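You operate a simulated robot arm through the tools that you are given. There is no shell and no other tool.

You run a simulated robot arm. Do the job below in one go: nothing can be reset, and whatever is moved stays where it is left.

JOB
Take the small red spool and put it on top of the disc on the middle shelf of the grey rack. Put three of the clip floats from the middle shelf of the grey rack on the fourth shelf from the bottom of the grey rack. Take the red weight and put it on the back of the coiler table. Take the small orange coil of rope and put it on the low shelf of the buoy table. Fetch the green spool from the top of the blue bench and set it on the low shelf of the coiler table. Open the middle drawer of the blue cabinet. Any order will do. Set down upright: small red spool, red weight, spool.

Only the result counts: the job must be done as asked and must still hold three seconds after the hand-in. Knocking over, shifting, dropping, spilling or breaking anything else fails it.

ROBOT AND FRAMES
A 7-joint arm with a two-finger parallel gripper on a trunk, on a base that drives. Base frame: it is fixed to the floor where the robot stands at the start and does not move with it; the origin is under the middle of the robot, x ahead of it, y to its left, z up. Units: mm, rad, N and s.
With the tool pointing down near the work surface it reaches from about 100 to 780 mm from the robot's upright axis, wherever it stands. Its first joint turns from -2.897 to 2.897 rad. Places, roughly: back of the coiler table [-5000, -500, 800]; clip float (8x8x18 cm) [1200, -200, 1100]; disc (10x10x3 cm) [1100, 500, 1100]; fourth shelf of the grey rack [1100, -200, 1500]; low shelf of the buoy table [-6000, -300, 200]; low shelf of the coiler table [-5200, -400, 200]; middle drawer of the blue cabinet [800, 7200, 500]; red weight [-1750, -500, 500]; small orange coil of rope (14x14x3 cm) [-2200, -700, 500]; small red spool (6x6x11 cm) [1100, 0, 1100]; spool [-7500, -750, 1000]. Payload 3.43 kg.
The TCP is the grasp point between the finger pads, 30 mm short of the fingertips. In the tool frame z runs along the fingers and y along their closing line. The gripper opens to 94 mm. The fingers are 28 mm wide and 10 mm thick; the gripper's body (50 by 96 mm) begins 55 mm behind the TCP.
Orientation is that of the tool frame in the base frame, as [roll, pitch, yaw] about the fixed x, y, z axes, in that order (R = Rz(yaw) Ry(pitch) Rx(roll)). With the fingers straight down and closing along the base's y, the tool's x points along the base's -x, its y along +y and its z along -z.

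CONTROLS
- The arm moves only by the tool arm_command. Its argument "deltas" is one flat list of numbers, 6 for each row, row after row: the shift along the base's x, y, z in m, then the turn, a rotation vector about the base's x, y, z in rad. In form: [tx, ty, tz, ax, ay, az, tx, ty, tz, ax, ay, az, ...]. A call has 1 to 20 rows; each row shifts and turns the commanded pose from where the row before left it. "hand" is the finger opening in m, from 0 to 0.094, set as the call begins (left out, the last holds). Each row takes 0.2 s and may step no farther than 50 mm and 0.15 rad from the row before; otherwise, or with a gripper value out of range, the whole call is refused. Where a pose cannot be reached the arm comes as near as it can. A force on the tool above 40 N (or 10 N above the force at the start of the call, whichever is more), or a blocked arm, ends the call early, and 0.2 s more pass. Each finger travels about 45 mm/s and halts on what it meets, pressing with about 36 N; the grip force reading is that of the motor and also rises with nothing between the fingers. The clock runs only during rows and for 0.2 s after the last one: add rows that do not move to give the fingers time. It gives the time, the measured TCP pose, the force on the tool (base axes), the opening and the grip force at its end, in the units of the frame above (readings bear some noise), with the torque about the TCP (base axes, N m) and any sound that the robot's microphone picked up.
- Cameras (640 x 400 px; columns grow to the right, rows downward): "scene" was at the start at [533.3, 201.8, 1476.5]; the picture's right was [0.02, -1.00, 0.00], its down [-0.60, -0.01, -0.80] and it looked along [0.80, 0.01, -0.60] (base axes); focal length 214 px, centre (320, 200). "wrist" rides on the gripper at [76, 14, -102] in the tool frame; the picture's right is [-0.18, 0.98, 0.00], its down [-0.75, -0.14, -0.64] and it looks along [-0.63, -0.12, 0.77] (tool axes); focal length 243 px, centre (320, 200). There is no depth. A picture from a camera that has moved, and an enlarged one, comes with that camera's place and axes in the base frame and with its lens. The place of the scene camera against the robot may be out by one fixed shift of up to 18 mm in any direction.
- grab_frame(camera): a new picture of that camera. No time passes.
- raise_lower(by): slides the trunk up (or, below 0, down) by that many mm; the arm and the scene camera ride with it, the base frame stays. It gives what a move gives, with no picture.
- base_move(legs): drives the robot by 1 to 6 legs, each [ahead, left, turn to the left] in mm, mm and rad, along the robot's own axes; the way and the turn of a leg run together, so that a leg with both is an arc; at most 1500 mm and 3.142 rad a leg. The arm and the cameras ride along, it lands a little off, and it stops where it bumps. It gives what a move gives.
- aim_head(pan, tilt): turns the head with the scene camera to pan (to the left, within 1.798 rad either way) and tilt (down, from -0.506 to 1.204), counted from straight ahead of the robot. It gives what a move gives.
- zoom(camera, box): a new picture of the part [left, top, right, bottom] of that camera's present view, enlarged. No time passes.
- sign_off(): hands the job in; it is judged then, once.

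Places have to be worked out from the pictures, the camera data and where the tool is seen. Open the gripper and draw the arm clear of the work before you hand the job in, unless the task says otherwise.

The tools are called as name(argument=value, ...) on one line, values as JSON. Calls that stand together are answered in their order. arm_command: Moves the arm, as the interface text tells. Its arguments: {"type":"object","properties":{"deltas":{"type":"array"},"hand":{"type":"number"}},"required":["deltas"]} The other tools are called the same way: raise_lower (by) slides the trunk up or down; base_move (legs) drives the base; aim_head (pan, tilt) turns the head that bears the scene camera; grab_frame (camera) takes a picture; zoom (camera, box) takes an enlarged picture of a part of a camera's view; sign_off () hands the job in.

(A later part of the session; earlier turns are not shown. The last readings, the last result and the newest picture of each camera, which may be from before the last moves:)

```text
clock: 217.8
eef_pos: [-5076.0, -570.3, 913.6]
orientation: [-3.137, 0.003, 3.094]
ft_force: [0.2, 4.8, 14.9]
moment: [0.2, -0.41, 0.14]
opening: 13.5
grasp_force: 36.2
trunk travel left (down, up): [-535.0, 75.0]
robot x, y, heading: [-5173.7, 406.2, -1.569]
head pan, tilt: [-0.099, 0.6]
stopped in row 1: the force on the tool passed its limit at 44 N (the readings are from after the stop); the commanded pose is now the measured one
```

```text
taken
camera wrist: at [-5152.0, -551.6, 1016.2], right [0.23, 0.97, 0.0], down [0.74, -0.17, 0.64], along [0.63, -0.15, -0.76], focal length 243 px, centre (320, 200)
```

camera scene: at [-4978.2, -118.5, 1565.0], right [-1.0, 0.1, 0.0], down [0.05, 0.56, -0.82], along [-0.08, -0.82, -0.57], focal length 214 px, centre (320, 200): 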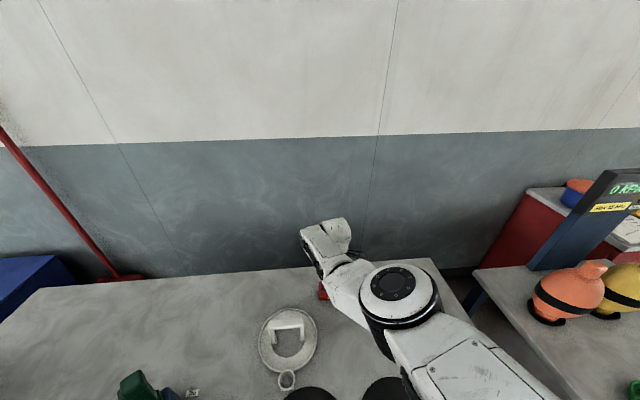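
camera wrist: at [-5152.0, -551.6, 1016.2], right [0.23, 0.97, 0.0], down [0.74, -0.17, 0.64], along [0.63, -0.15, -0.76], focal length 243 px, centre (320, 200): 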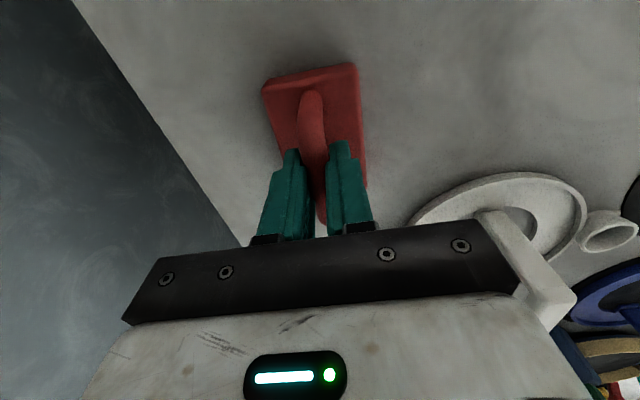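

The weight rests on the table. I relieve a little, open moderately, and rise.

arm_command(deltas=[0, 0, 0.001, 0, 0, 0, 0, 0, 0, 0, 0, 0])

arm_command(deltas=[0, 0, 0, 0, 0, 0, 0, 0, 0, 0, 0, 0, 0, 0, 0, 0, 0, 0], hand=0.05)

grab_frame(camera="wrist")

arm_command(deltas=[0, 0, 0.02, 0, 0, 0, 0, 0, 0.03, 0, 0, 0, 0, 0, 0.04, 0, 0, 0, 0, 0, 0.04, 0, 0, 0, 0, 0, 0, 0, 0, 0])

grab_frame(camera="wrist")

```text
clock: 218.4
eef_pos: [-5075.3, -570.6, 913.4]
orientation: [-3.136, 0.004, 3.096]
ft_force: [0.9, 0.9, 15.0]
moment: [0.05, 0.61, 0.12]
opening: 14.0
grasp_force: 36.4
trunk travel left (down, up): [-535.0, 75.0]
robot x, y, heading: [-5169.7, 408.0, -1.571]
head pan, tilt: [-0.099, 0.6]
```

```text
clock: 219.2
eef_pos: [-5077.0, -570.5, 913.1]
orientation: [-3.137, 0.003, 3.094]
ft_force: [-0.7, -0.2, -0.1]
moment: [0.0, -0.04, 0.0]
opening: 50.0
grasp_force: 0.1
trunk travel left (down, up): [-535.0, 75.0]
robot x, y, heading: [-5172.2, 405.5, -1.569]
head pan, tilt: [-0.099, 0.6]
```

```text
taken
camera wrist: at [-5152.2, -551.6, 1014.9], right [0.23, 0.97, 0.0], down [0.74, -0.17, 0.64], along [0.63, -0.15, -0.76], focal length 243 px, centre (320, 200)
```

wrist: 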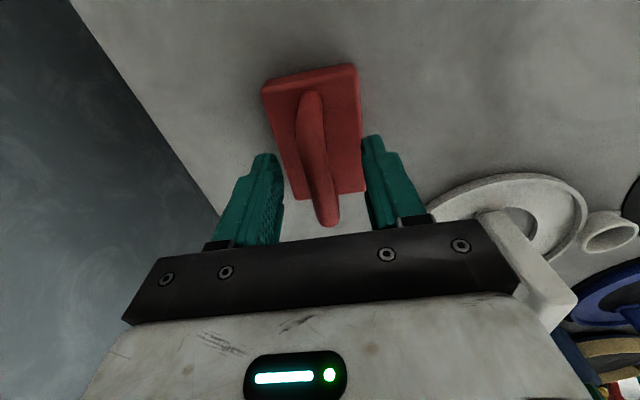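

```text
clock: 220.4
eef_pos: [-5075.8, -570.0, 1042.7]
orientation: [-3.139, 0.004, 3.095]
ft_force: [-0.2, 0.1, -0.5]
moment: [-0.02, 0.0, -0.01]
opening: 49.9
grasp_force: 0.1
trunk travel left (down, up): [-535.0, 75.0]
robot x, y, heading: [-5172.0, 408.3, -1.56]
head pan, tilt: [-0.099, 0.6]
```

```text
taken
camera wrist: at [-5152.3, -552.3, 1145.6], right [0.23, 0.97, 0.0], down [0.74, -0.17, 0.64], along [0.63, -0.15, -0.76], focal length 243 px, centre (320, 200)
```

wrist: 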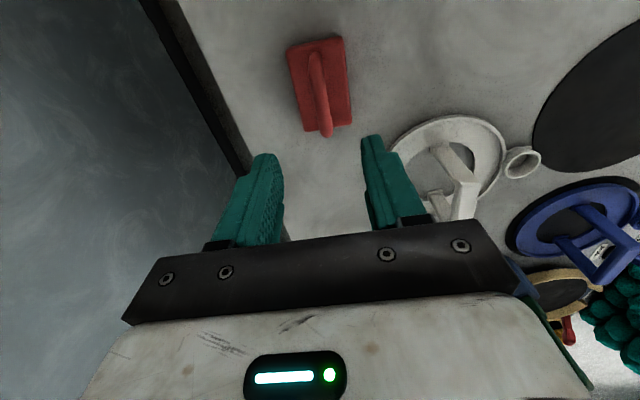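

The red weight stands on the back of the coiler table. I back away and look at the low shelf below while here.

base_move(legs=[[-500, 0, 0]])

aim_head(pan=-0.3, tilt=0.85)

grab_frame(camera="scene")

raise_lower(by=-400)

grab_frame(camera="scene")

```text
clock: 223.3
eef_pos: [-5070.7, -65.4, 1042.7]
orientation: [-3.138, 0.003, 3.105]
ft_force: [0.1, 0.1, -0.3]
moment: [0.01, 0.02, 0.03]
opening: 50.0
grasp_force: 0.1
trunk travel left (down, up): [-535.0, 75.0]
robot x, y, heading: [-5172.5, 910.1, -1.557]
head pan, tilt: [-0.099, 0.6]
```

```text
clock: 224.1
eef_pos: [-5070.6, -65.4, 1042.8]
orientation: [-3.137, 0.003, 3.107]
ft_force: [0.8, -1.3, 0.4]
moment: [0.02, 0.0, -0.03]
opening: 50.0
grasp_force: 0.0
trunk travel left (down, up): [-535.0, 75.0]
robot x, y, heading: [-5179.5, 908.5, -1.558]
head pan, tilt: [-0.3, 0.85]
```

```text
taken
camera scene: at [-4991.8, 402.3, 1469.4], right [-0.96, 0.28, 0.0], down [0.21, 0.72, -0.66], along [-0.19, -0.63, -0.75], focal length 214 px, centre (320, 200)
```

scene: 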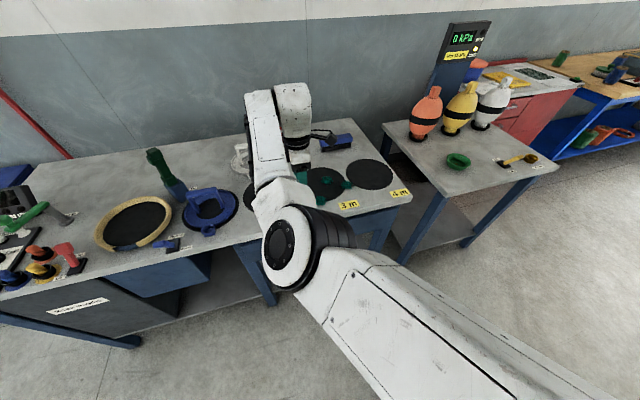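

```text
clock: 226.0
eef_pos: [-5070.5, -64.1, 869.3]
orientation: [-3.135, 0.0, 3.103]
ft_force: [0.1, 6.5, 7.5]
moment: [-0.08, 0.11, 0.02]
opening: 49.0
grasp_force: 0.1
trunk travel left (down, up): [-357.0, 253.0]
robot x, y, heading: [-5172.1, 911.2, -1.558]
head pan, tilt: [-0.3, 0.85]
stopped: the force on the tool passed its limit at 140 N (the readings are from after the stop); the commanded pose is now the measured one
```

```text
taken
camera scene: at [-4991.8, 402.9, 1290.8], right [-0.96, 0.28, 0.0], down [0.21, 0.72, -0.66], along [-0.19, -0.63, -0.75], focal length 214 px, centre (320, 200)
```

scene: 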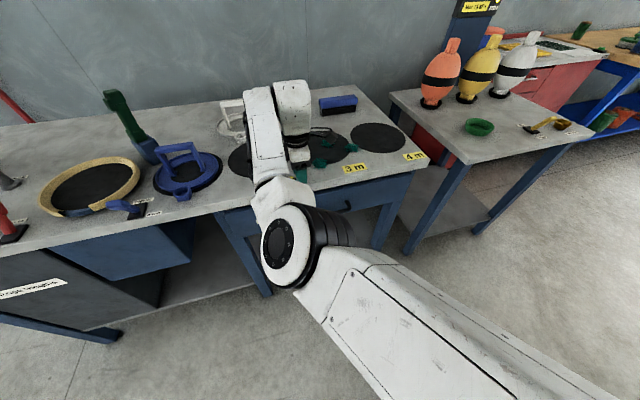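

I lowered with the tool still over the table's front edge and touched something at once it stopped. Let me look closely before moving.

zoom(camera="scene", box=[220, 80, 400, 193])

grab_frame(camera="wrist")

```text
3.54 times, centred on (310, 136) of scene
camera zoom: at [-4991.8, 402.9, 1290.8], right [-0.96, 0.28, 0.0], down [0.21, 0.72, -0.66], along [-0.19, -0.63, -0.75], focal length 759 px, centre (355, 425)
```

zoom: 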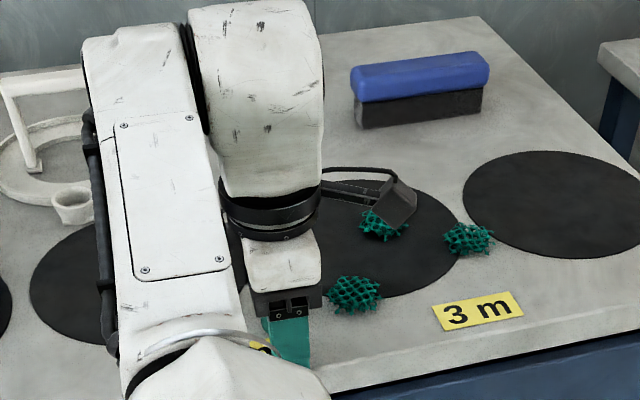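

```text
taken
camera wrist: at [-5146.7, -46.7, 972.5], right [0.22, 0.98, -0.01], down [0.75, -0.16, 0.64], along [0.63, -0.15, -0.77], focal length 243 px, centre (320, 200)
```

wrist: 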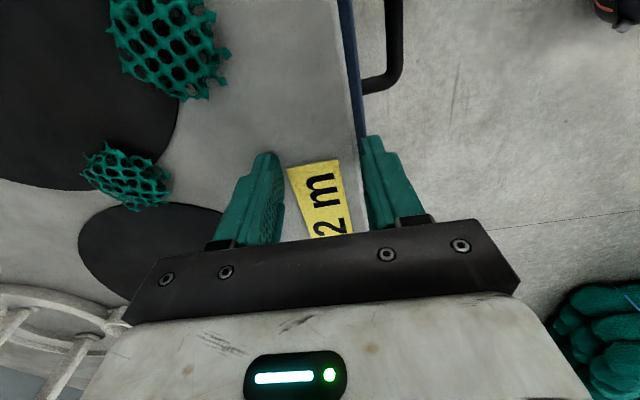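

The left fingertip had pressed on the table top (so the top is at z≈839). Nothing seems displaced; I raise the trunk again and back away from the table before looking lower.

raise_lower(by=150)

base_move(legs=[[-250, 0, -0.012]])

grab_frame(camera="scene")

zoom(camera="scene", box=[180, 80, 380, 205])

```text
clock: 227.8
eef_pos: [-5071.5, -65.9, 1019.6]
orientation: [-3.134, -0.001, 3.103]
ft_force: [0.5, -0.1, 0.8]
moment: [0.0, 0.0, 0.02]
opening: 50.0
grasp_force: 0.0
trunk travel left (down, up): [-507.0, 103.0]
robot x, y, heading: [-5177.6, 910.0, -1.554]
head pan, tilt: [-0.3, 0.85]
```

```text
clock: 229.6
eef_pos: [-5082.4, 185.1, 1019.2]
orientation: [-3.134, 0.001, 3.096]
ft_force: [0.6, -0.2, -0.2]
moment: [-0.02, -0.04, 0.0]
opening: 49.7
grasp_force: 0.0
trunk travel left (down, up): [-507.0, 103.0]
robot x, y, heading: [-5176.0, 1164.5, -1.565]
head pan, tilt: [-0.3, 0.85]
```

```text
taken
camera scene: at [-4998.6, 652.0, 1441.2], right [-0.96, 0.29, 0.0], down [0.22, 0.72, -0.66], along [-0.19, -0.63, -0.75], focal length 214 px, centre (320, 200)
```

scene: 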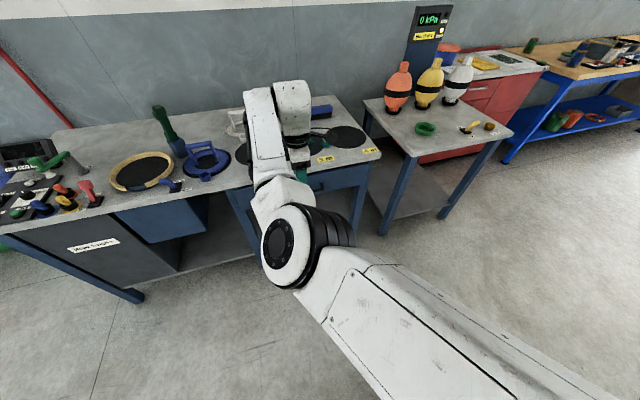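

```text
3.20 times, centred on (280, 142) of scene
camera zoom: at [-4998.6, 652.0, 1441.2], right [-0.96, 0.29, 0.0], down [0.22, 0.72, -0.66], along [-0.19, -0.63, -0.75], focal length 686 px, centre (448, 384)
```

zoom: 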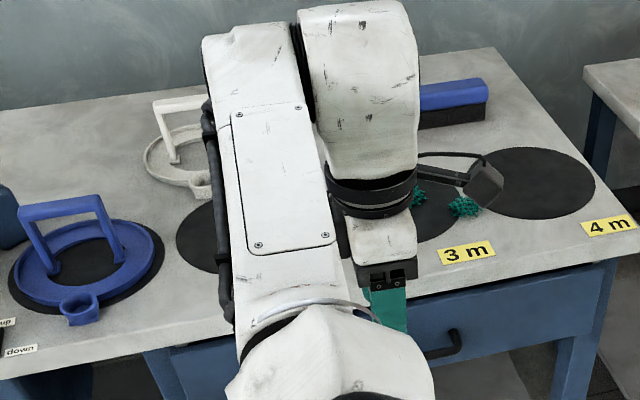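

Clear of the table now; I lower the trunk to look under the table at the low shelf.

raise_lower(by=-400)

aim_head(pan=-0.25, tilt=0.55)

grab_frame(camera="scene")

```text
clock: 233.4
eef_pos: [-5080.8, 186.1, 619.5]
orientation: [-3.134, 0.0, 3.095]
ft_force: [-0.5, 0.4, 0.1]
moment: [0.03, 0.0, 0.0]
opening: 50.4
grasp_force: 0.0
trunk travel left (down, up): [-107.0, 503.0]
robot x, y, heading: [-5178.0, 1160.7, -1.568]
head pan, tilt: [-0.3, 0.85]
```

```text
clock: 234.2
eef_pos: [-5081.8, 185.2, 619.1]
orientation: [-3.135, 0.0, 3.093]
ft_force: [-0.3, 0.5, 0.1]
moment: [0.01, 0.0, -0.04]
opening: 49.9
grasp_force: 0.0
trunk travel left (down, up): [-107.0, 503.0]
robot x, y, heading: [-5177.5, 1164.4, -1.566]
head pan, tilt: [-0.25, 0.55]
```

```text
taken
camera scene: at [-4997.6, 640.0, 1066.6], right [-0.97, 0.24, 0.0], down [0.13, 0.51, -0.85], along [-0.21, -0.83, -0.52], focal length 214 px, centre (320, 200)
```

scene: 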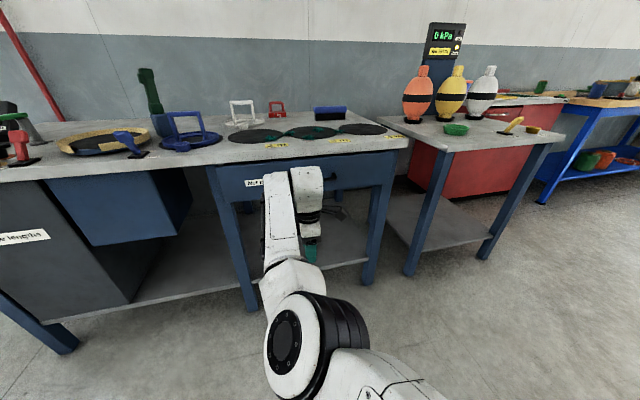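

The right bay of the coiler table's low shelf (z≈204, x -4830 to -5440) is open and empty; likewise the buoy table's low shelf. Now I go on toward the blue bench for the green spool.

raise_lower(by=400)

base_move(legs=[[0, 0, -1.575], [1200, 0, 0]])

aim_head(pan=0.8, tilt=0.4)

grab_frame(camera="scene")

```text
clock: 238.0
eef_pos: [-5081.2, 185.7, 1018.7]
orientation: [-3.134, 0.0, 3.097]
ft_force: [0.0, -1.4, 0.2]
moment: [-0.03, 0.02, -0.01]
opening: 50.0
grasp_force: 0.1
trunk travel left (down, up): [-507.0, 103.0]
robot x, y, heading: [-5180.0, 1163.6, -1.564]
head pan, tilt: [-0.25, 0.55]
```

```text
clock: 246.9
eef_pos: [-7211.6, 1080.9, 1027.9]
orientation: [3.134, 0.003, 1.481]
ft_force: [-0.4, -5.2, 0.0]
moment: [0.42, -0.06, -0.01]
opening: 49.9
grasp_force: 0.2
trunk travel left (down, up): [-507.0, 103.0]
robot x, y, heading: [-6255.1, 1108.0, 3.069]
head pan, tilt: [-0.25, 0.55]
stopped in leg 2: the robot was blocked; the commanded pose is now the measured one
```

```text
clock: 248.2
eef_pos: [-7207.5, 1082.7, 1027.4]
orientation: [3.136, 0.003, 1.467]
ft_force: [-0.4, -0.8, 0.2]
moment: [-0.03, 0.0, -0.03]
opening: 50.1
grasp_force: 0.1
trunk travel left (down, up): [-507.0, 103.0]
robot x, y, heading: [-6245.4, 1100.9, 3.063]
head pan, tilt: [0.799, 0.4]
```

```text
taken
camera scene: at [-6771.5, 884.7, 1480.4], right [-0.66, 0.75, 0.0], down [0.29, 0.26, -0.92], along [-0.69, -0.61, -0.39], focal length 214 px, centre (320, 200)
```

scene: 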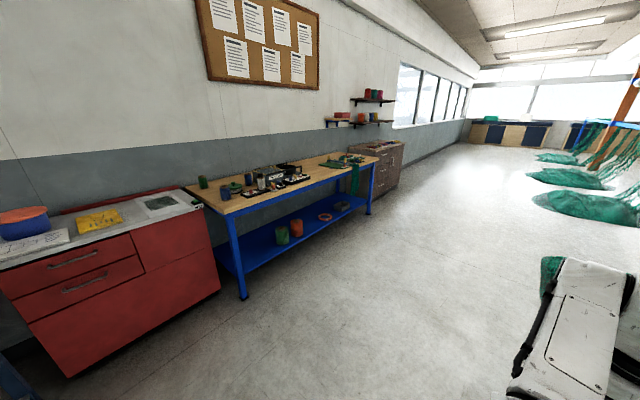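

The robot was blocked—something ahead at the arm. I look straight ahead to see what it touched.

aim_head(pan=-0.2, tilt=0.35)

grab_frame(camera="scene")

grab_frame(camera="wrist")

```text
clock: 249.5
eef_pos: [-7208.4, 1081.9, 1027.1]
orientation: [3.134, 0.003, 1.468]
ft_force: [1.0, -0.2, -0.5]
moment: [-0.01, 0.01, -0.01]
opening: 49.9
grasp_force: 0.0
trunk travel left (down, up): [-507.0, 103.0]
robot x, y, heading: [-6249.4, 1097.1, 3.064]
head pan, tilt: [-0.201, 0.351]
```

```text
taken
camera scene: at [-6791.2, 971.3, 1484.9], right [0.28, 0.96, 0.0], down [0.33, -0.1, -0.94], along [-0.9, 0.26, -0.34], focal length 214 px, centre (320, 200)
```

scene: 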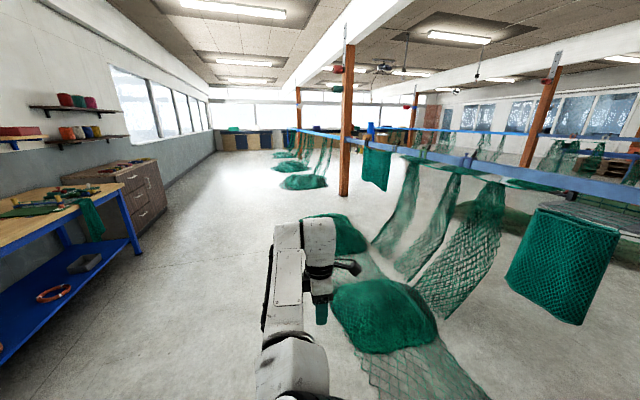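

```text
taken
camera wrist: at [-7186.5, 1157.7, 1130.6], right [0.96, -0.28, 0.01], down [-0.22, -0.73, 0.64], along [-0.18, -0.62, -0.77], focal length 243 px, centre (320, 200)
```

wrist: 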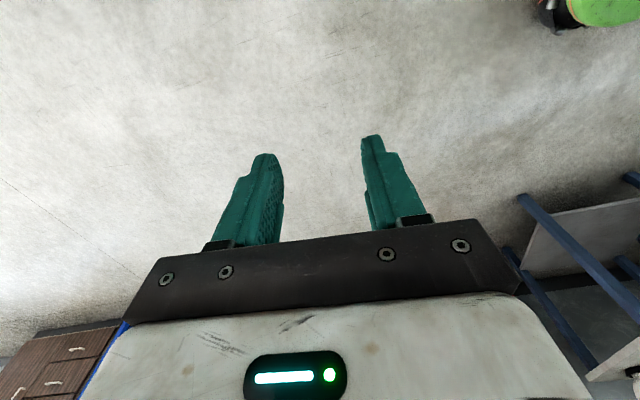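

Nets stand to the right ahead. I look to the right side to see what blocked the base.

aim_head(pan=-1.0, tilt=0.7)

grab_frame(camera="scene")

aim_head(pan=0.0, tilt=1.1)

grab_frame(camera="scene")

```text
clock: 250.7
eef_pos: [-7206.9, 1083.5, 1027.6]
orientation: [3.136, 0.003, 1.468]
ft_force: [-0.2, -0.6, 0.2]
moment: [-0.02, 0.03, 0.02]
opening: 49.9
grasp_force: 0.3
trunk travel left (down, up): [-507.0, 103.0]
robot x, y, heading: [-6249.0, 1097.1, 3.059]
head pan, tilt: [-1.0, 0.7]
```

```text
taken
camera scene: at [-6741.8, 1020.5, 1453.6], right [0.88, 0.47, 0.0], down [0.3, -0.57, -0.77], along [-0.36, 0.67, -0.64], focal length 214 px, centre (320, 200)
```

scene: 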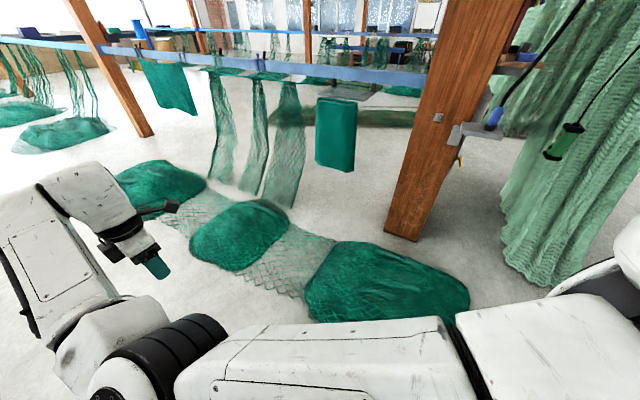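

```text
clock: 251.9
eef_pos: [-7207.2, 1083.5, 1028.2]
orientation: [3.138, 0.003, 1.468]
ft_force: [0.2, 0.4, 0.3]
moment: [0.01, -0.02, 0.0]
opening: 49.9
grasp_force: 0.3
trunk travel left (down, up): [-507.0, 103.0]
robot x, y, heading: [-6247.1, 1096.6, 3.067]
head pan, tilt: [0.0, 1.1]
```

```text
taken
camera scene: at [-6764.6, 950.7, 1423.5], right [0.08, 1.0, 0.0], down [0.89, -0.07, -0.45], along [-0.45, 0.04, -0.89], focal length 214 px, centre (320, 200)
```

scene: 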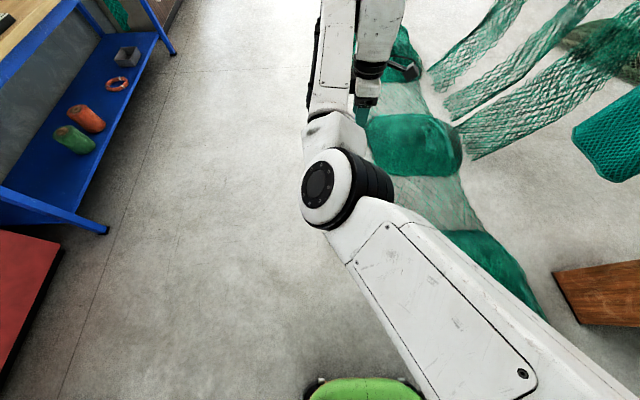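

Contact seems to have been on the robot's right side. I look there directly.

aim_head(pan=-1.79, tilt=0.8)

grab_frame(camera="scene")

aim_head(pan=-1.4, tilt=0.2)

grab_frame(camera="scene")

```text
clock: 253.7
eef_pos: [-7208.1, 1082.2, 1027.9]
orientation: [3.134, 0.002, 1.469]
ft_force: [-0.1, 0.4, -0.9]
moment: [-0.02, 0.0, 0.0]
opening: 50.1
grasp_force: 0.1
trunk travel left (down, up): [-507.0, 103.0]
robot x, y, heading: [-6248.8, 1098.7, 3.065]
head pan, tilt: [-1.791, 0.799]
```

```text
taken
camera scene: at [-6677.9, 1022.7, 1445.3], right [0.96, -0.3, 0.0], down [-0.21, -0.69, -0.7], along [0.21, 0.67, -0.72], focal length 214 px, centre (320, 200)
```

scene: 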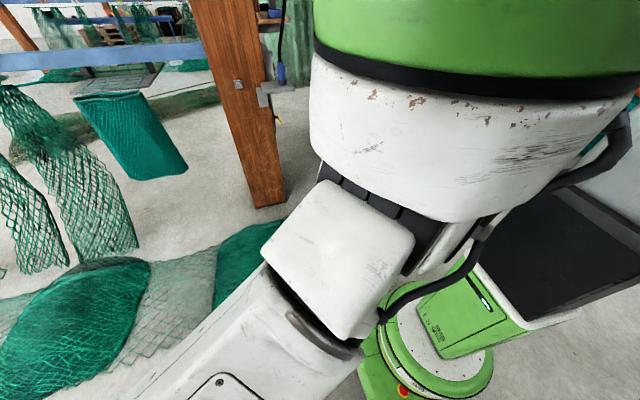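

```text
clock: 254.7
eef_pos: [-7207.3, 1083.4, 1028.1]
orientation: [3.137, 0.004, 1.468]
ft_force: [-0.3, -0.2, -0.7]
moment: [-0.01, 0.0, 0.01]
opening: 49.7
grasp_force: 0.0
trunk travel left (down, up): [-507.0, 103.0]
robot x, y, heading: [-6247.6, 1097.9, 3.062]
head pan, tilt: [-1.4, 0.201]
```

```text
taken
camera scene: at [-6710.1, 1038.4, 1498.9], right [1.0, 0.09, 0.0], down [0.02, -0.2, -0.98], along [-0.09, 0.98, -0.2], focal length 214 px, centre (320, 200)
```

scene: 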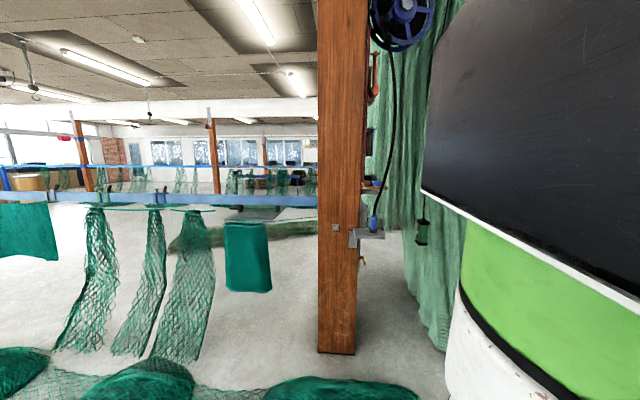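

Likely the base brushed a net pile on its right; I'll keep further left (y<900). I move left, straighten, and view the blue bench.

base_move(legs=[[0, 250, 0.03]])

aim_head(pan=0.7, tilt=0.35)

grab_frame(camera="scene")

aim_head(pan=-1.0, tilt=0.7)

grab_frame(camera="scene")

```text
clock: 256.5
eef_pos: [-7224.2, 805.2, 1028.6]
orientation: [3.135, 0.004, 1.493]
ft_force: [-1.0, 0.4, 0.0]
moment: [0.02, 0.03, 0.04]
opening: 49.7
grasp_force: 0.2
trunk travel left (down, up): [-507.0, 103.0]
robot x, y, heading: [-6267.5, 847.3, 3.085]
head pan, tilt: [-1.4, 0.201]
```

```text
clock: 258.5
eef_pos: [-7223.5, 807.1, 1027.7]
orientation: [3.134, 0.003, 1.491]
ft_force: [0.0, -1.2, -0.4]
moment: [-0.02, -0.03, -0.01]
opening: 49.9
grasp_force: 0.2
trunk travel left (down, up): [-507.0, 103.0]
robot x, y, heading: [-6266.2, 848.8, 3.089]
head pan, tilt: [0.7, 0.351]
```

```text
taken
camera scene: at [-6789.5, 626.8, 1484.9], right [-0.6, 0.8, 0.0], down [0.28, 0.21, -0.94], along [-0.75, -0.56, -0.34], focal length 214 px, centre (320, 200)
```

scene: 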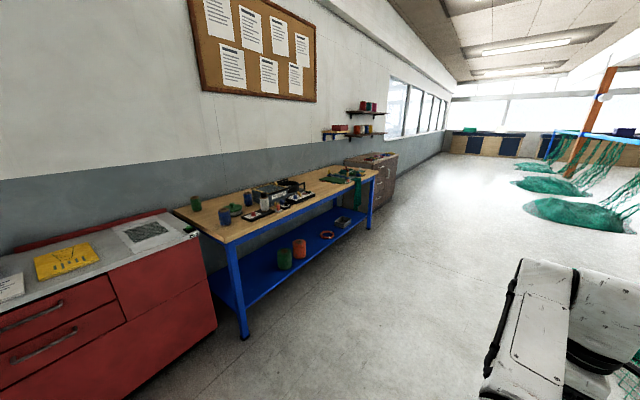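

```text
clock: 260.3
eef_pos: [-7224.5, 807.6, 1027.5]
orientation: [3.134, 0.005, 1.494]
ft_force: [-0.1, 0.1, 0.0]
moment: [0.04, 0.0, -0.04]
opening: 50.2
grasp_force: 0.0
trunk travel left (down, up): [-507.0, 103.0]
robot x, y, heading: [-6265.7, 847.0, 3.086]
head pan, tilt: [-1.0, 0.7]
```

```text
taken
camera scene: at [-6756.8, 756.6, 1453.5], right [0.87, 0.49, 0.0], down [0.32, -0.56, -0.77], along [-0.38, 0.67, -0.64], focal length 214 px, centre (320, 200)
```

scene: 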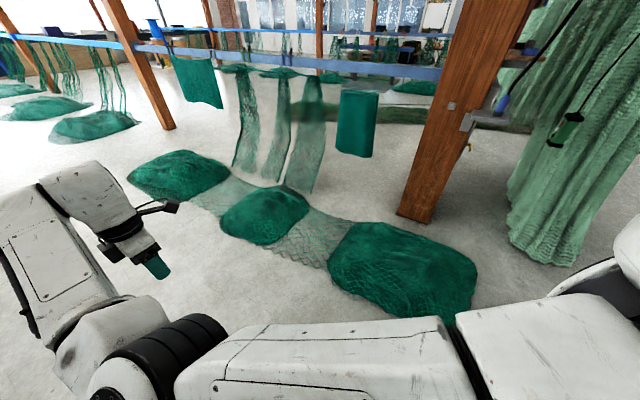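

Net piles lie at y≥1480; at y≈850 I'm clear. I drive on to x≈-7430 and turn to face the blue bench.

base_move(legs=[[1160, 0, 0.05], [0, 0, 1.575]])

aim_head(pan=0.0, tilt=0.45)

grab_frame(camera="scene")

```text
clock: 270.1
eef_pos: [-7322.9, -62.8, 1027.0]
orientation: [3.134, 0.004, 3.136]
ft_force: [-0.4, 0.1, -0.5]
moment: [0.0, -0.04, 0.02]
opening: 50.3
grasp_force: 0.0
trunk travel left (down, up): [-507.0, 103.0]
robot x, y, heading: [-7429.3, 888.8, -1.553]
head pan, tilt: [-1.0, 0.7]
```

```text
clock: 271.4
eef_pos: [-7322.5, -62.6, 1028.1]
orientation: [3.136, 0.004, 3.133]
ft_force: [0.3, -0.3, -0.7]
moment: [0.02, 0.01, -0.02]
opening: 50.3
grasp_force: 0.1
trunk travel left (down, up): [-507.0, 103.0]
robot x, y, heading: [-7429.2, 890.1, -1.556]
head pan, tilt: [0.0, 0.45]
```

```text
taken
camera scene: at [-7223.4, 362.9, 1475.7], right [-1.0, -0.01, 0.0], down [-0.01, 0.44, -0.9], along [0.01, -0.9, -0.44], focal length 214 px, centre (320, 200)
```

scene: 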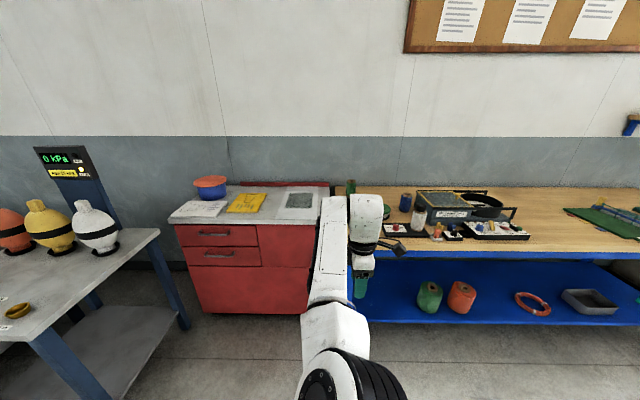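

I see the bench; the green spool on top is partly behind the arm. Zooming.

zoom(camera="scene", box=[320, 160, 480, 260])

grab_frame(camera="wrist")

```text
4.00 times, centred on (400, 210) of scene
camera zoom: at [-7223.4, 362.9, 1475.7], right [-1.0, -0.01, 0.0], down [-0.01, 0.44, -0.9], along [0.01, -0.9, -0.44], focal length 858 px, centre (0, 160)
```

zoom: 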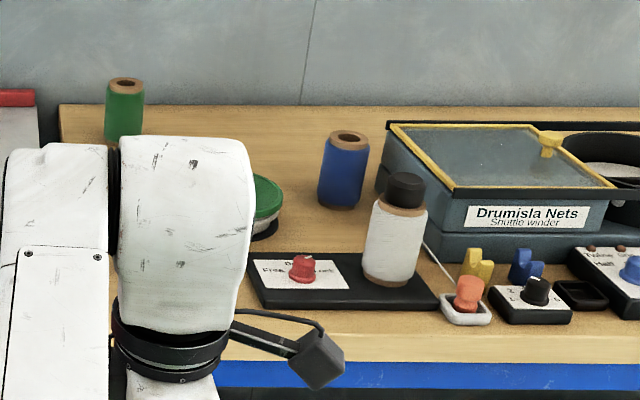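

```text
taken
camera wrist: at [-7399.6, -49.1, 1130.6], right [0.19, 0.98, 0.01], down [0.75, -0.15, 0.64], along [0.63, -0.12, -0.77], focal length 243 px, centre (320, 200)
```

wrist: 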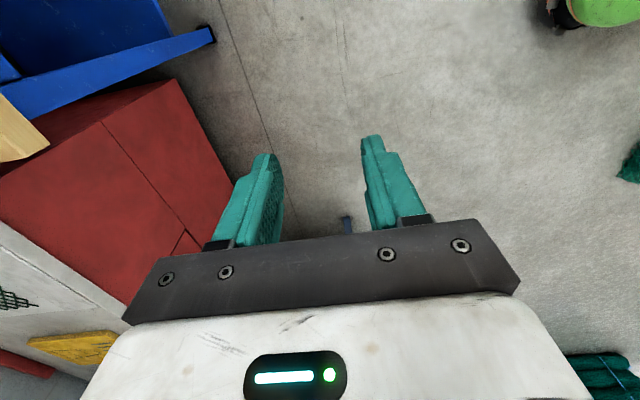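

The green spool stands at the bench's back left, roughly (-7400,-900). I retract a bit, and turn the tool back to facing forward with closing along x.

raise_lower(by=60)

arm_command(deltas=[0, 0.04, 0.01, 0, 0, 0, 0, 0.04, 0.01, 0, 0, 0, 0, 0.04, 0.01, 0, 0, 0, 0, 0, 0, 0, 0, -0.145, 0, 0, 0, 0, 0, -0.145, 0, 0, 0, 0, 0, -0.145, 0, 0, 0, 0, 0, -0.145, 0, 0, 0, 0, 0, -0.145, 0, 0, 0, 0, 0, -0.145, 0, 0, 0, 0, 0, -0.145, 0, 0, 0, 0, 0, -0.145, 0, 0, 0, 0, 0, -0.145, 0, 0, 0, 0, 0, -0.145, 0, 0, 0, 0, 0, -0.115, 0, 0, 0, 0, 0, 0], hand=0.094)

grab_frame(camera="scene")

```text
clock: 272.4
eef_pos: [-7322.5, -63.3, 1087.1]
orientation: [3.134, 0.004, 3.135]
ft_force: [-0.4, 0.2, 0.3]
moment: [0.02, 0.01, -0.01]
opening: 50.0
grasp_force: 0.2
trunk travel left (down, up): [-567.0, 43.0]
robot x, y, heading: [-7433.6, 889.9, -1.555]
head pan, tilt: [0.0, 0.45]
```

```text
clock: 275.6
eef_pos: [-7321.3, 56.5, 1117.5]
orientation: [3.137, 0.004, 1.567]
ft_force: [-0.1, -0.5, 0.2]
moment: [0.0, 0.01, 0.01]
opening: 93.9
grasp_force: 0.0
trunk travel left (down, up): [-567.0, 43.0]
robot x, y, heading: [-7430.6, 887.2, -1.557]
head pan, tilt: [0.0, 0.45]
```

```text
taken
camera scene: at [-7223.3, 362.9, 1535.7], right [-1.0, -0.01, 0.0], down [-0.01, 0.44, -0.9], along [0.01, -0.9, -0.44], focal length 214 px, centre (320, 200)
```

scene: 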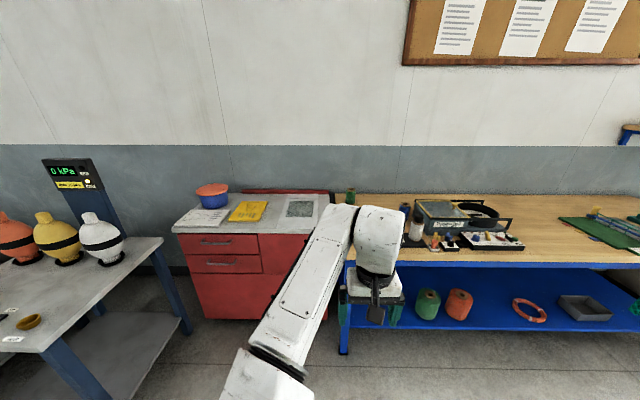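

Now tilt the tool up to the forward-facing pose (pitch ≈0.98).

arm_command(deltas=[0, 0, 0, -0.14, 0, 0, 0, 0, 0, -0.14, 0, 0, 0, 0, 0, -0.14, 0, 0, 0, 0, 0, -0.14, 0, 0, 0, 0, 0, -0.14, 0, 0, 0, 0, 0, -0.14, 0, 0, 0, 0, 0, -0.14, 0, 0, 0, 0, 0, 0, 0, 0])

grab_frame(camera="wrist")

grab_frame(camera="scene")

```text
clock: 277.4
eef_pos: [-7323.6, 57.2, 1118.1]
orientation: [3.133, 0.985, 1.569]
ft_force: [0.6, 0.5, -0.1]
moment: [-0.01, 0.0, -0.01]
opening: 93.9
grasp_force: 0.1
trunk travel left (down, up): [-567.0, 43.0]
robot x, y, heading: [-7433.8, 889.0, -1.554]
head pan, tilt: [0.0, 0.45]
```

```text
taken
camera wrist: at [-7309.4, 184.3, 1111.9], right [0.98, -0.1, 0.16], down [-0.15, 0.12, 0.98], along [-0.12, -0.99, 0.1], focal length 243 px, centre (320, 200)
```

wrist: 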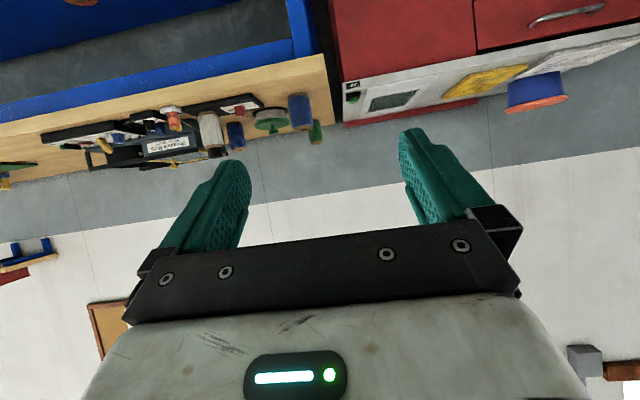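

```text
taken
camera scene: at [-7223.3, 363.1, 1535.8], right [-1.0, -0.01, 0.0], down [-0.01, 0.44, -0.9], along [0.01, -0.9, -0.44], focal length 214 px, centre (320, 200)
```

scene: 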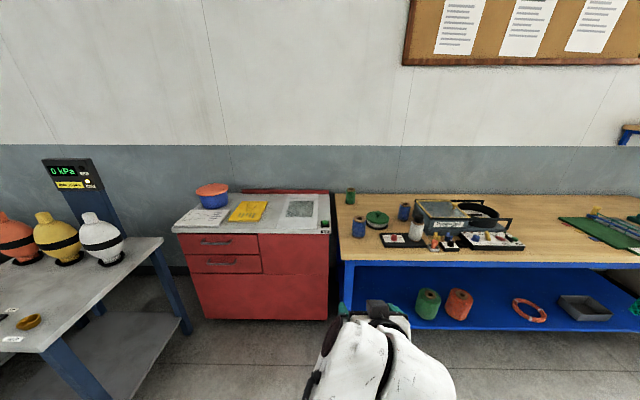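

The bench top is now visible. Zooming in on the green spool.

zoom(camera="scene", box=[310, 170, 430, 245])

zoom(camera="wrist", box=[200, 60, 360, 160])

```text
5.33 times, centred on (370, 208) of scene
camera zoom: at [-7223.3, 363.1, 1535.8], right [-1.0, -0.01, 0.0], down [-0.01, 0.44, -0.9], along [0.01, -0.9, -0.44], focal length 1144 px, centre (53, 160)
```

zoom: 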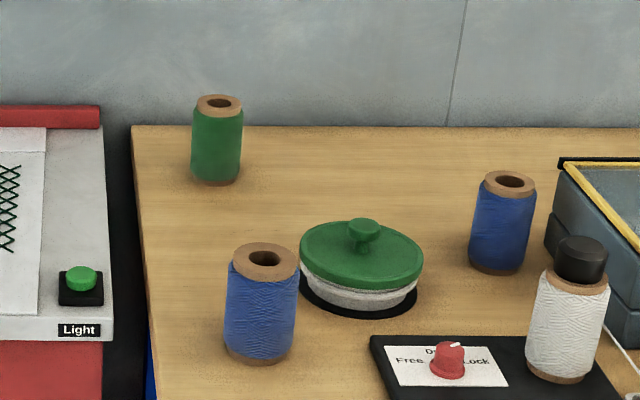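

```text
4.00 times, centred on (280, 110) of wrist
camera zoom: at [-7309.4, 184.3, 1111.9], right [0.98, -0.1, 0.16], down [-0.15, 0.12, 0.98], along [-0.12, -0.99, 0.1], focal length 970 px, centre (480, 560)
```

zoom: 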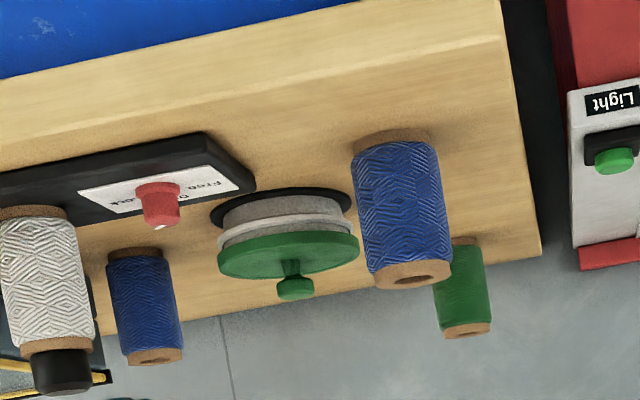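

Green spool: centre ≈(-7421,-981), top z≈954, bench top ≈852; a blue spool stands in front of it at y≈-594. I'll go over the blue one. First align x and drive partly in.

arm_command(deltas=[-0.033, 0, 0, 0, 0, 0, -0.033, 0, 0, 0, 0, 0, -0.032, 0, 0, 0, 0, 0, 0, 0, 0, 0, 0, 0])

base_move(legs=[[450, 0, -0.015]])

grab_frame(camera="wrist")

grab_frame(camera="scene")

```text
clock: 278.4
eef_pos: [-7420.4, 57.4, 1118.2]
orientation: [3.133, 0.982, 1.568]
ft_force: [-0.2, 0.0, 0.4]
moment: [0.01, 0.01, -0.01]
opening: 94.1
grasp_force: 0.0
trunk travel left (down, up): [-567.0, 43.0]
robot x, y, heading: [-7431.1, 887.8, -1.555]
head pan, tilt: [0.0, 0.45]
```

```text
clock: 281.1
eef_pos: [-7428.1, -387.3, 1118.3]
orientation: [3.133, 0.982, 1.553]
ft_force: [-0.2, 0.2, 0.0]
moment: [0.01, 0.02, 0.01]
opening: 93.7
grasp_force: 0.1
trunk travel left (down, up): [-567.0, 43.0]
robot x, y, heading: [-7429.6, 445.8, -1.569]
head pan, tilt: [0.0, 0.45]
```

```text
taken
camera wrist: at [-7413.3, -259.8, 1112.0], right [0.98, -0.11, 0.16], down [-0.14, 0.12, 0.98], along [-0.13, -0.99, 0.1], focal length 243 px, centre (320, 200)
```

wrist: 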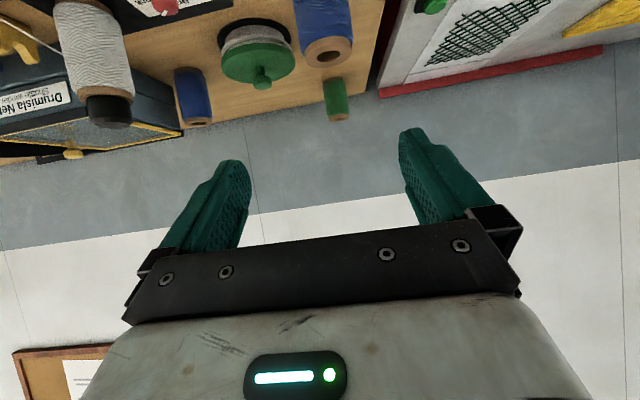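

```text
taken
camera scene: at [-7227.2, -84.7, 1535.8], right [-1.0, 0.0, 0.0], down [0.0, 0.44, -0.9], along [0.0, -0.9, -0.44], focal length 214 px, centre (320, 200)
```

scene: 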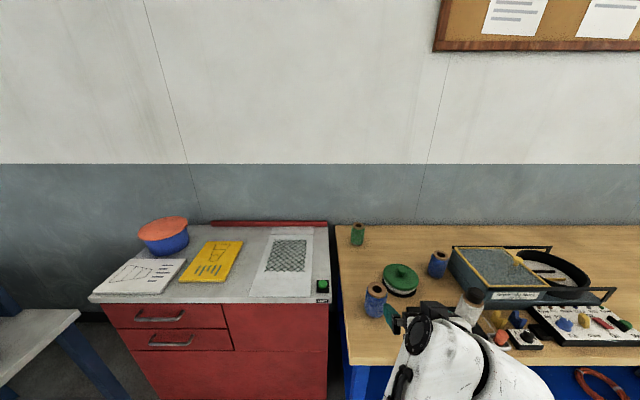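

Spool position confirmed (x≈-7422). I drive in another 335 mm with the tool high above the blue spool.

base_move(legs=[[335, 0, 0]])

grab_frame(camera="wrist")

grab_frame(camera="scene")

```text
clock: 283.3
eef_pos: [-7428.9, -726.8, 1118.7]
orientation: [3.132, 0.982, 1.554]
ft_force: [-1.2, -0.1, 0.2]
moment: [0.01, 0.02, 0.02]
opening: 93.9
grasp_force: 0.0
trunk travel left (down, up): [-567.0, 43.0]
robot x, y, heading: [-7427.8, 102.5, -1.57]
head pan, tilt: [0.0, 0.45]
```

```text
taken
camera wrist: at [-7414.1, -599.0, 1112.0], right [0.98, -0.11, 0.16], down [-0.14, 0.12, 0.98], along [-0.13, -0.99, 0.1], focal length 243 px, centre (320, 200)
```

wrist: 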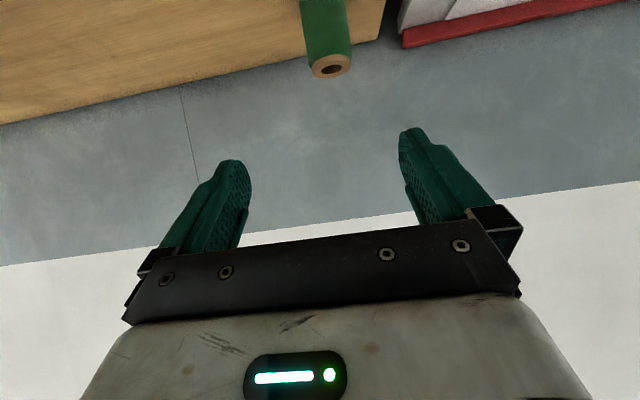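

```text
taken
camera scene: at [-7227.7, -424.1, 1535.8], right [-1.0, 0.0, 0.0], down [0.0, 0.44, -0.9], along [0.0, -0.9, -0.44], focal length 214 px, centre (320, 200)
```

scene: 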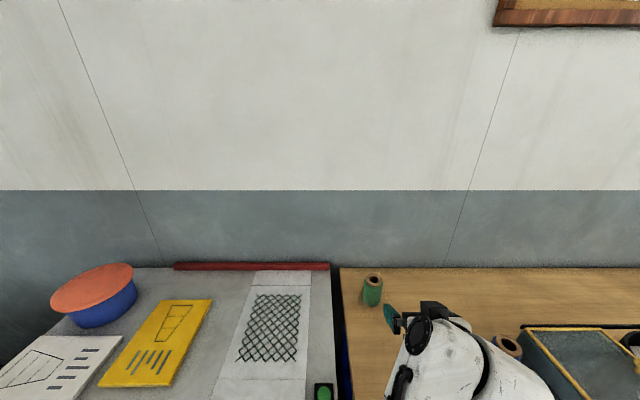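

Spool top at (-7420,-981). I descend diagonally to just in front of it, behind the blue spool.

arm_command(deltas=[0.0018, -0.03, -0.04, 0, 0, 0, 0.0018, -0.03, -0.04, 0, 0, 0, 0.0018, -0.03, -0.04, 0, 0, 0, 0.0018, -0.03, -0.04, 0, 0, 0, 0.0018, -0.03, -0.04, 0, 0, 0, 0, 0, 0, 0, 0, 0])

grab_frame(camera="wrist")

grab_frame(camera="scene")

```text
clock: 284.7
eef_pos: [-7418.9, -877.7, 916.4]
orientation: [3.133, 0.984, 1.553]
ft_force: [0.2, 0.3, 1.0]
moment: [-0.05, 0.04, 0.01]
opening: 93.9
grasp_force: 0.1
trunk travel left (down, up): [-567.0, 43.0]
robot x, y, heading: [-7427.2, 104.8, -1.571]
head pan, tilt: [0.0, 0.45]
```

```text
taken
camera wrist: at [-7403.6, -750.4, 909.9], right [0.98, -0.11, 0.16], down [-0.14, 0.12, 0.98], along [-0.13, -0.99, 0.1], focal length 243 px, centre (320, 200)
```

wrist: 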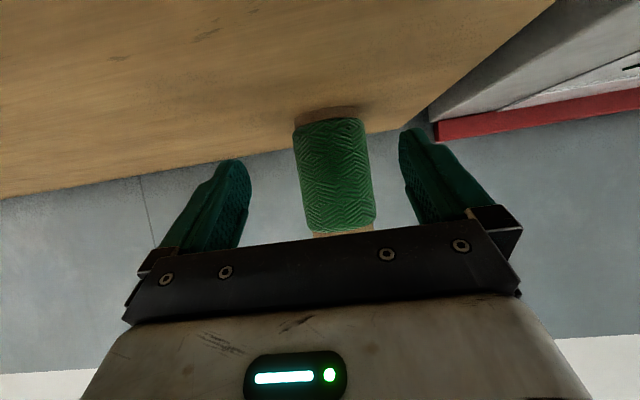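

```text
taken
camera scene: at [-7227.8, -424.4, 1535.7], right [-1.0, 0.0, 0.0], down [0.0, 0.44, -0.9], along [0.0, -0.9, -0.44], focal length 214 px, centre (320, 200)
```

scene: 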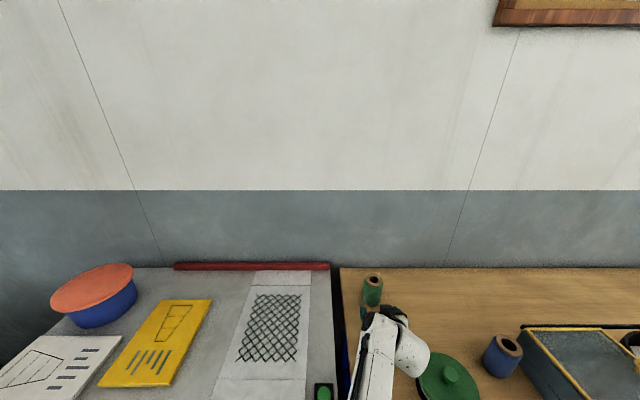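

Spool is ~6 mm left of the tool axis and ~90 mm ahead. Correct and advance 60 mm.

arm_command(deltas=[0.006, -0.02, 0, 0, 0, 0, 0, -0.04, 0, 0, 0, 0, 0, 0, 0, 0, 0, 0])

grab_frame(camera="wrist")

```text
clock: 285.5
eef_pos: [-7413.6, -939.2, 917.0]
orientation: [3.134, 0.982, 1.552]
ft_force: [-0.5, -0.4, -0.1]
moment: [0.06, -0.03, -0.03]
opening: 94.0
grasp_force: 0.0
trunk travel left (down, up): [-567.0, 43.0]
robot x, y, heading: [-7426.6, 105.4, -1.57]
head pan, tilt: [0.0, 0.45]
```

```text
taken
camera wrist: at [-7398.6, -811.1, 911.3], right [0.98, -0.11, 0.16], down [-0.14, 0.12, 0.98], along [-0.13, -0.99, 0.1], focal length 243 px, centre (320, 200)
```

wrist: 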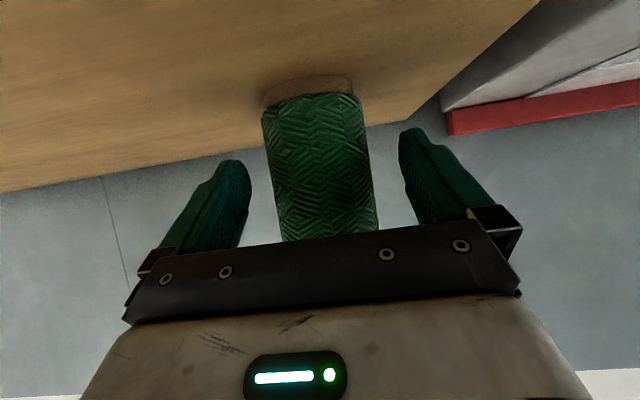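

Centred; advance 20 mm and close.

arm_command(deltas=[0, -0.02, 0, 0, 0, 0, 0, 0, 0, 0, 0, 0])

grab_frame(camera="wrist")

arm_command(deltas=[0, 0, 0, 0, 0, 0, 0, 0, 0, 0, 0, 0, 0, 0, 0, 0, 0, 0, 0, 0, 0, 0, 0, 0], hand=0.04)

grab_frame(camera="wrist")

```text
clock: 286.1
eef_pos: [-7412.4, -957.9, 919.0]
orientation: [3.134, 0.983, 1.553]
ft_force: [0.0, -0.2, 1.2]
moment: [-0.01, 0.0, 0.0]
opening: 94.0
grasp_force: 0.1
trunk travel left (down, up): [-567.0, 43.0]
robot x, y, heading: [-7424.4, 105.7, -1.568]
head pan, tilt: [0.0, 0.45]
```

```text
taken
camera wrist: at [-7398.6, -830.7, 912.0], right [0.98, -0.11, 0.16], down [-0.14, 0.12, 0.98], along [-0.13, -0.99, 0.1], focal length 243 px, centre (320, 200)
```

wrist: 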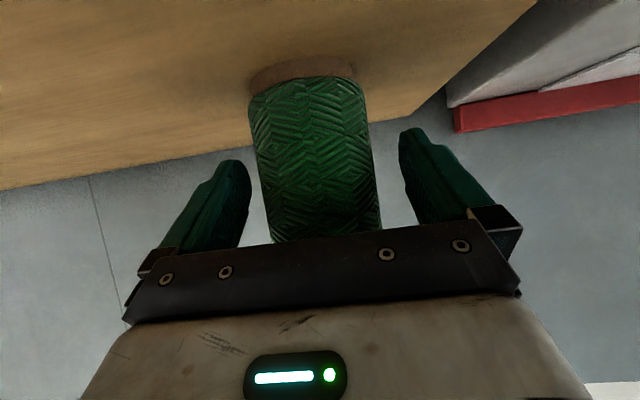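

```text
clock: 287.1
eef_pos: [-7413.9, -957.7, 917.5]
orientation: [3.132, 0.984, 1.552]
ft_force: [-1.7, -0.3, 1.5]
moment: [-0.06, -0.01, -0.03]
opening: 65.8
grasp_force: 36.3
trunk travel left (down, up): [-567.0, 43.0]
robot x, y, heading: [-7427.7, 105.8, -1.572]
head pan, tilt: [0.0, 0.45]
```

```text
taken
camera wrist: at [-7398.7, -830.5, 912.2], right [0.98, -0.11, 0.16], down [-0.14, 0.12, 0.98], along [-0.13, -0.99, 0.1], focal length 243 px, centre (320, 200)
```

wrist: 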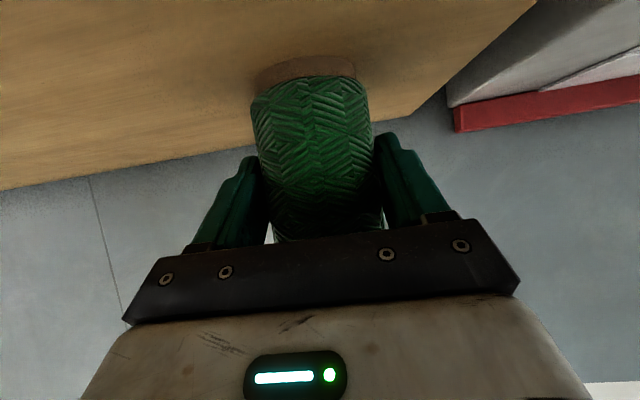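

Gripped (65.8 mm). I lift 150 mm and retreat over the blue spool with the base.

arm_command(deltas=[0, 0, 0.02, 0, 0, 0, 0, 0, 0.03, 0, 0, 0, 0, 0, 0.035, 0, 0, 0, 0, 0, 0.035, 0, 0, 0, 0, 0, 0.035, 0, 0, 0, 0, 0, 0, 0, 0, 0])

grab_frame(camera="wrist")

base_move(legs=[[-700, 0, 0]])

grab_frame(camera="scene")

```text
clock: 288.5
eef_pos: [-7414.7, -956.1, 1075.0]
orientation: [3.131, 0.983, 1.553]
ft_force: [0.2, -0.2, -1.9]
moment: [0.02, -0.03, 0.0]
opening: 65.6
grasp_force: 35.8
trunk travel left (down, up): [-567.0, 43.0]
robot x, y, heading: [-7425.9, 105.8, -1.57]
head pan, tilt: [0.0, 0.45]
```

```text
taken
camera wrist: at [-7399.7, -829.0, 1068.3], right [0.98, -0.11, 0.16], down [-0.14, 0.12, 0.98], along [-0.13, -0.99, 0.1], focal length 243 px, centre (320, 200)
```

wrist: 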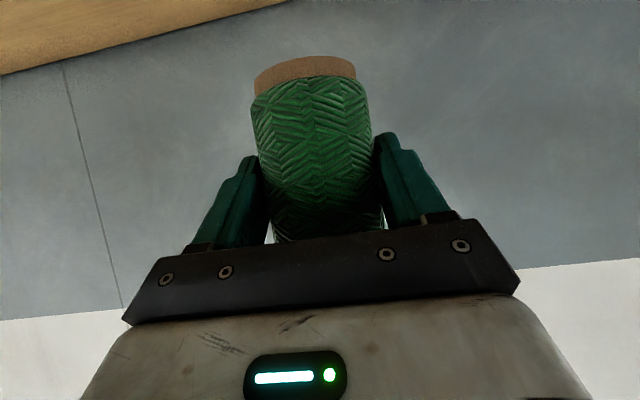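

```text
clock: 292.3
eef_pos: [-7420.3, -257.7, 1073.5]
orientation: [3.132, 0.983, 1.542]
ft_force: [-0.6, 0.2, -1.2]
moment: [0.02, 0.03, 0.03]
opening: 65.4
grasp_force: 36.0
trunk travel left (down, up): [-567.0, 43.0]
robot x, y, heading: [-7421.0, 802.4, -1.579]
head pan, tilt: [0.0, 0.45]
```

```text
taken
camera scene: at [-7229.0, 273.6, 1535.6], right [-1.0, 0.01, 0.0], down [0.0, 0.44, -0.9], along [-0.01, -0.9, -0.44], focal length 214 px, centre (320, 200)
```

scene: 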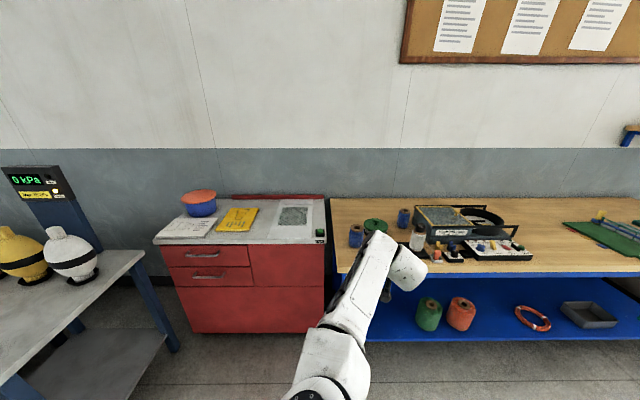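

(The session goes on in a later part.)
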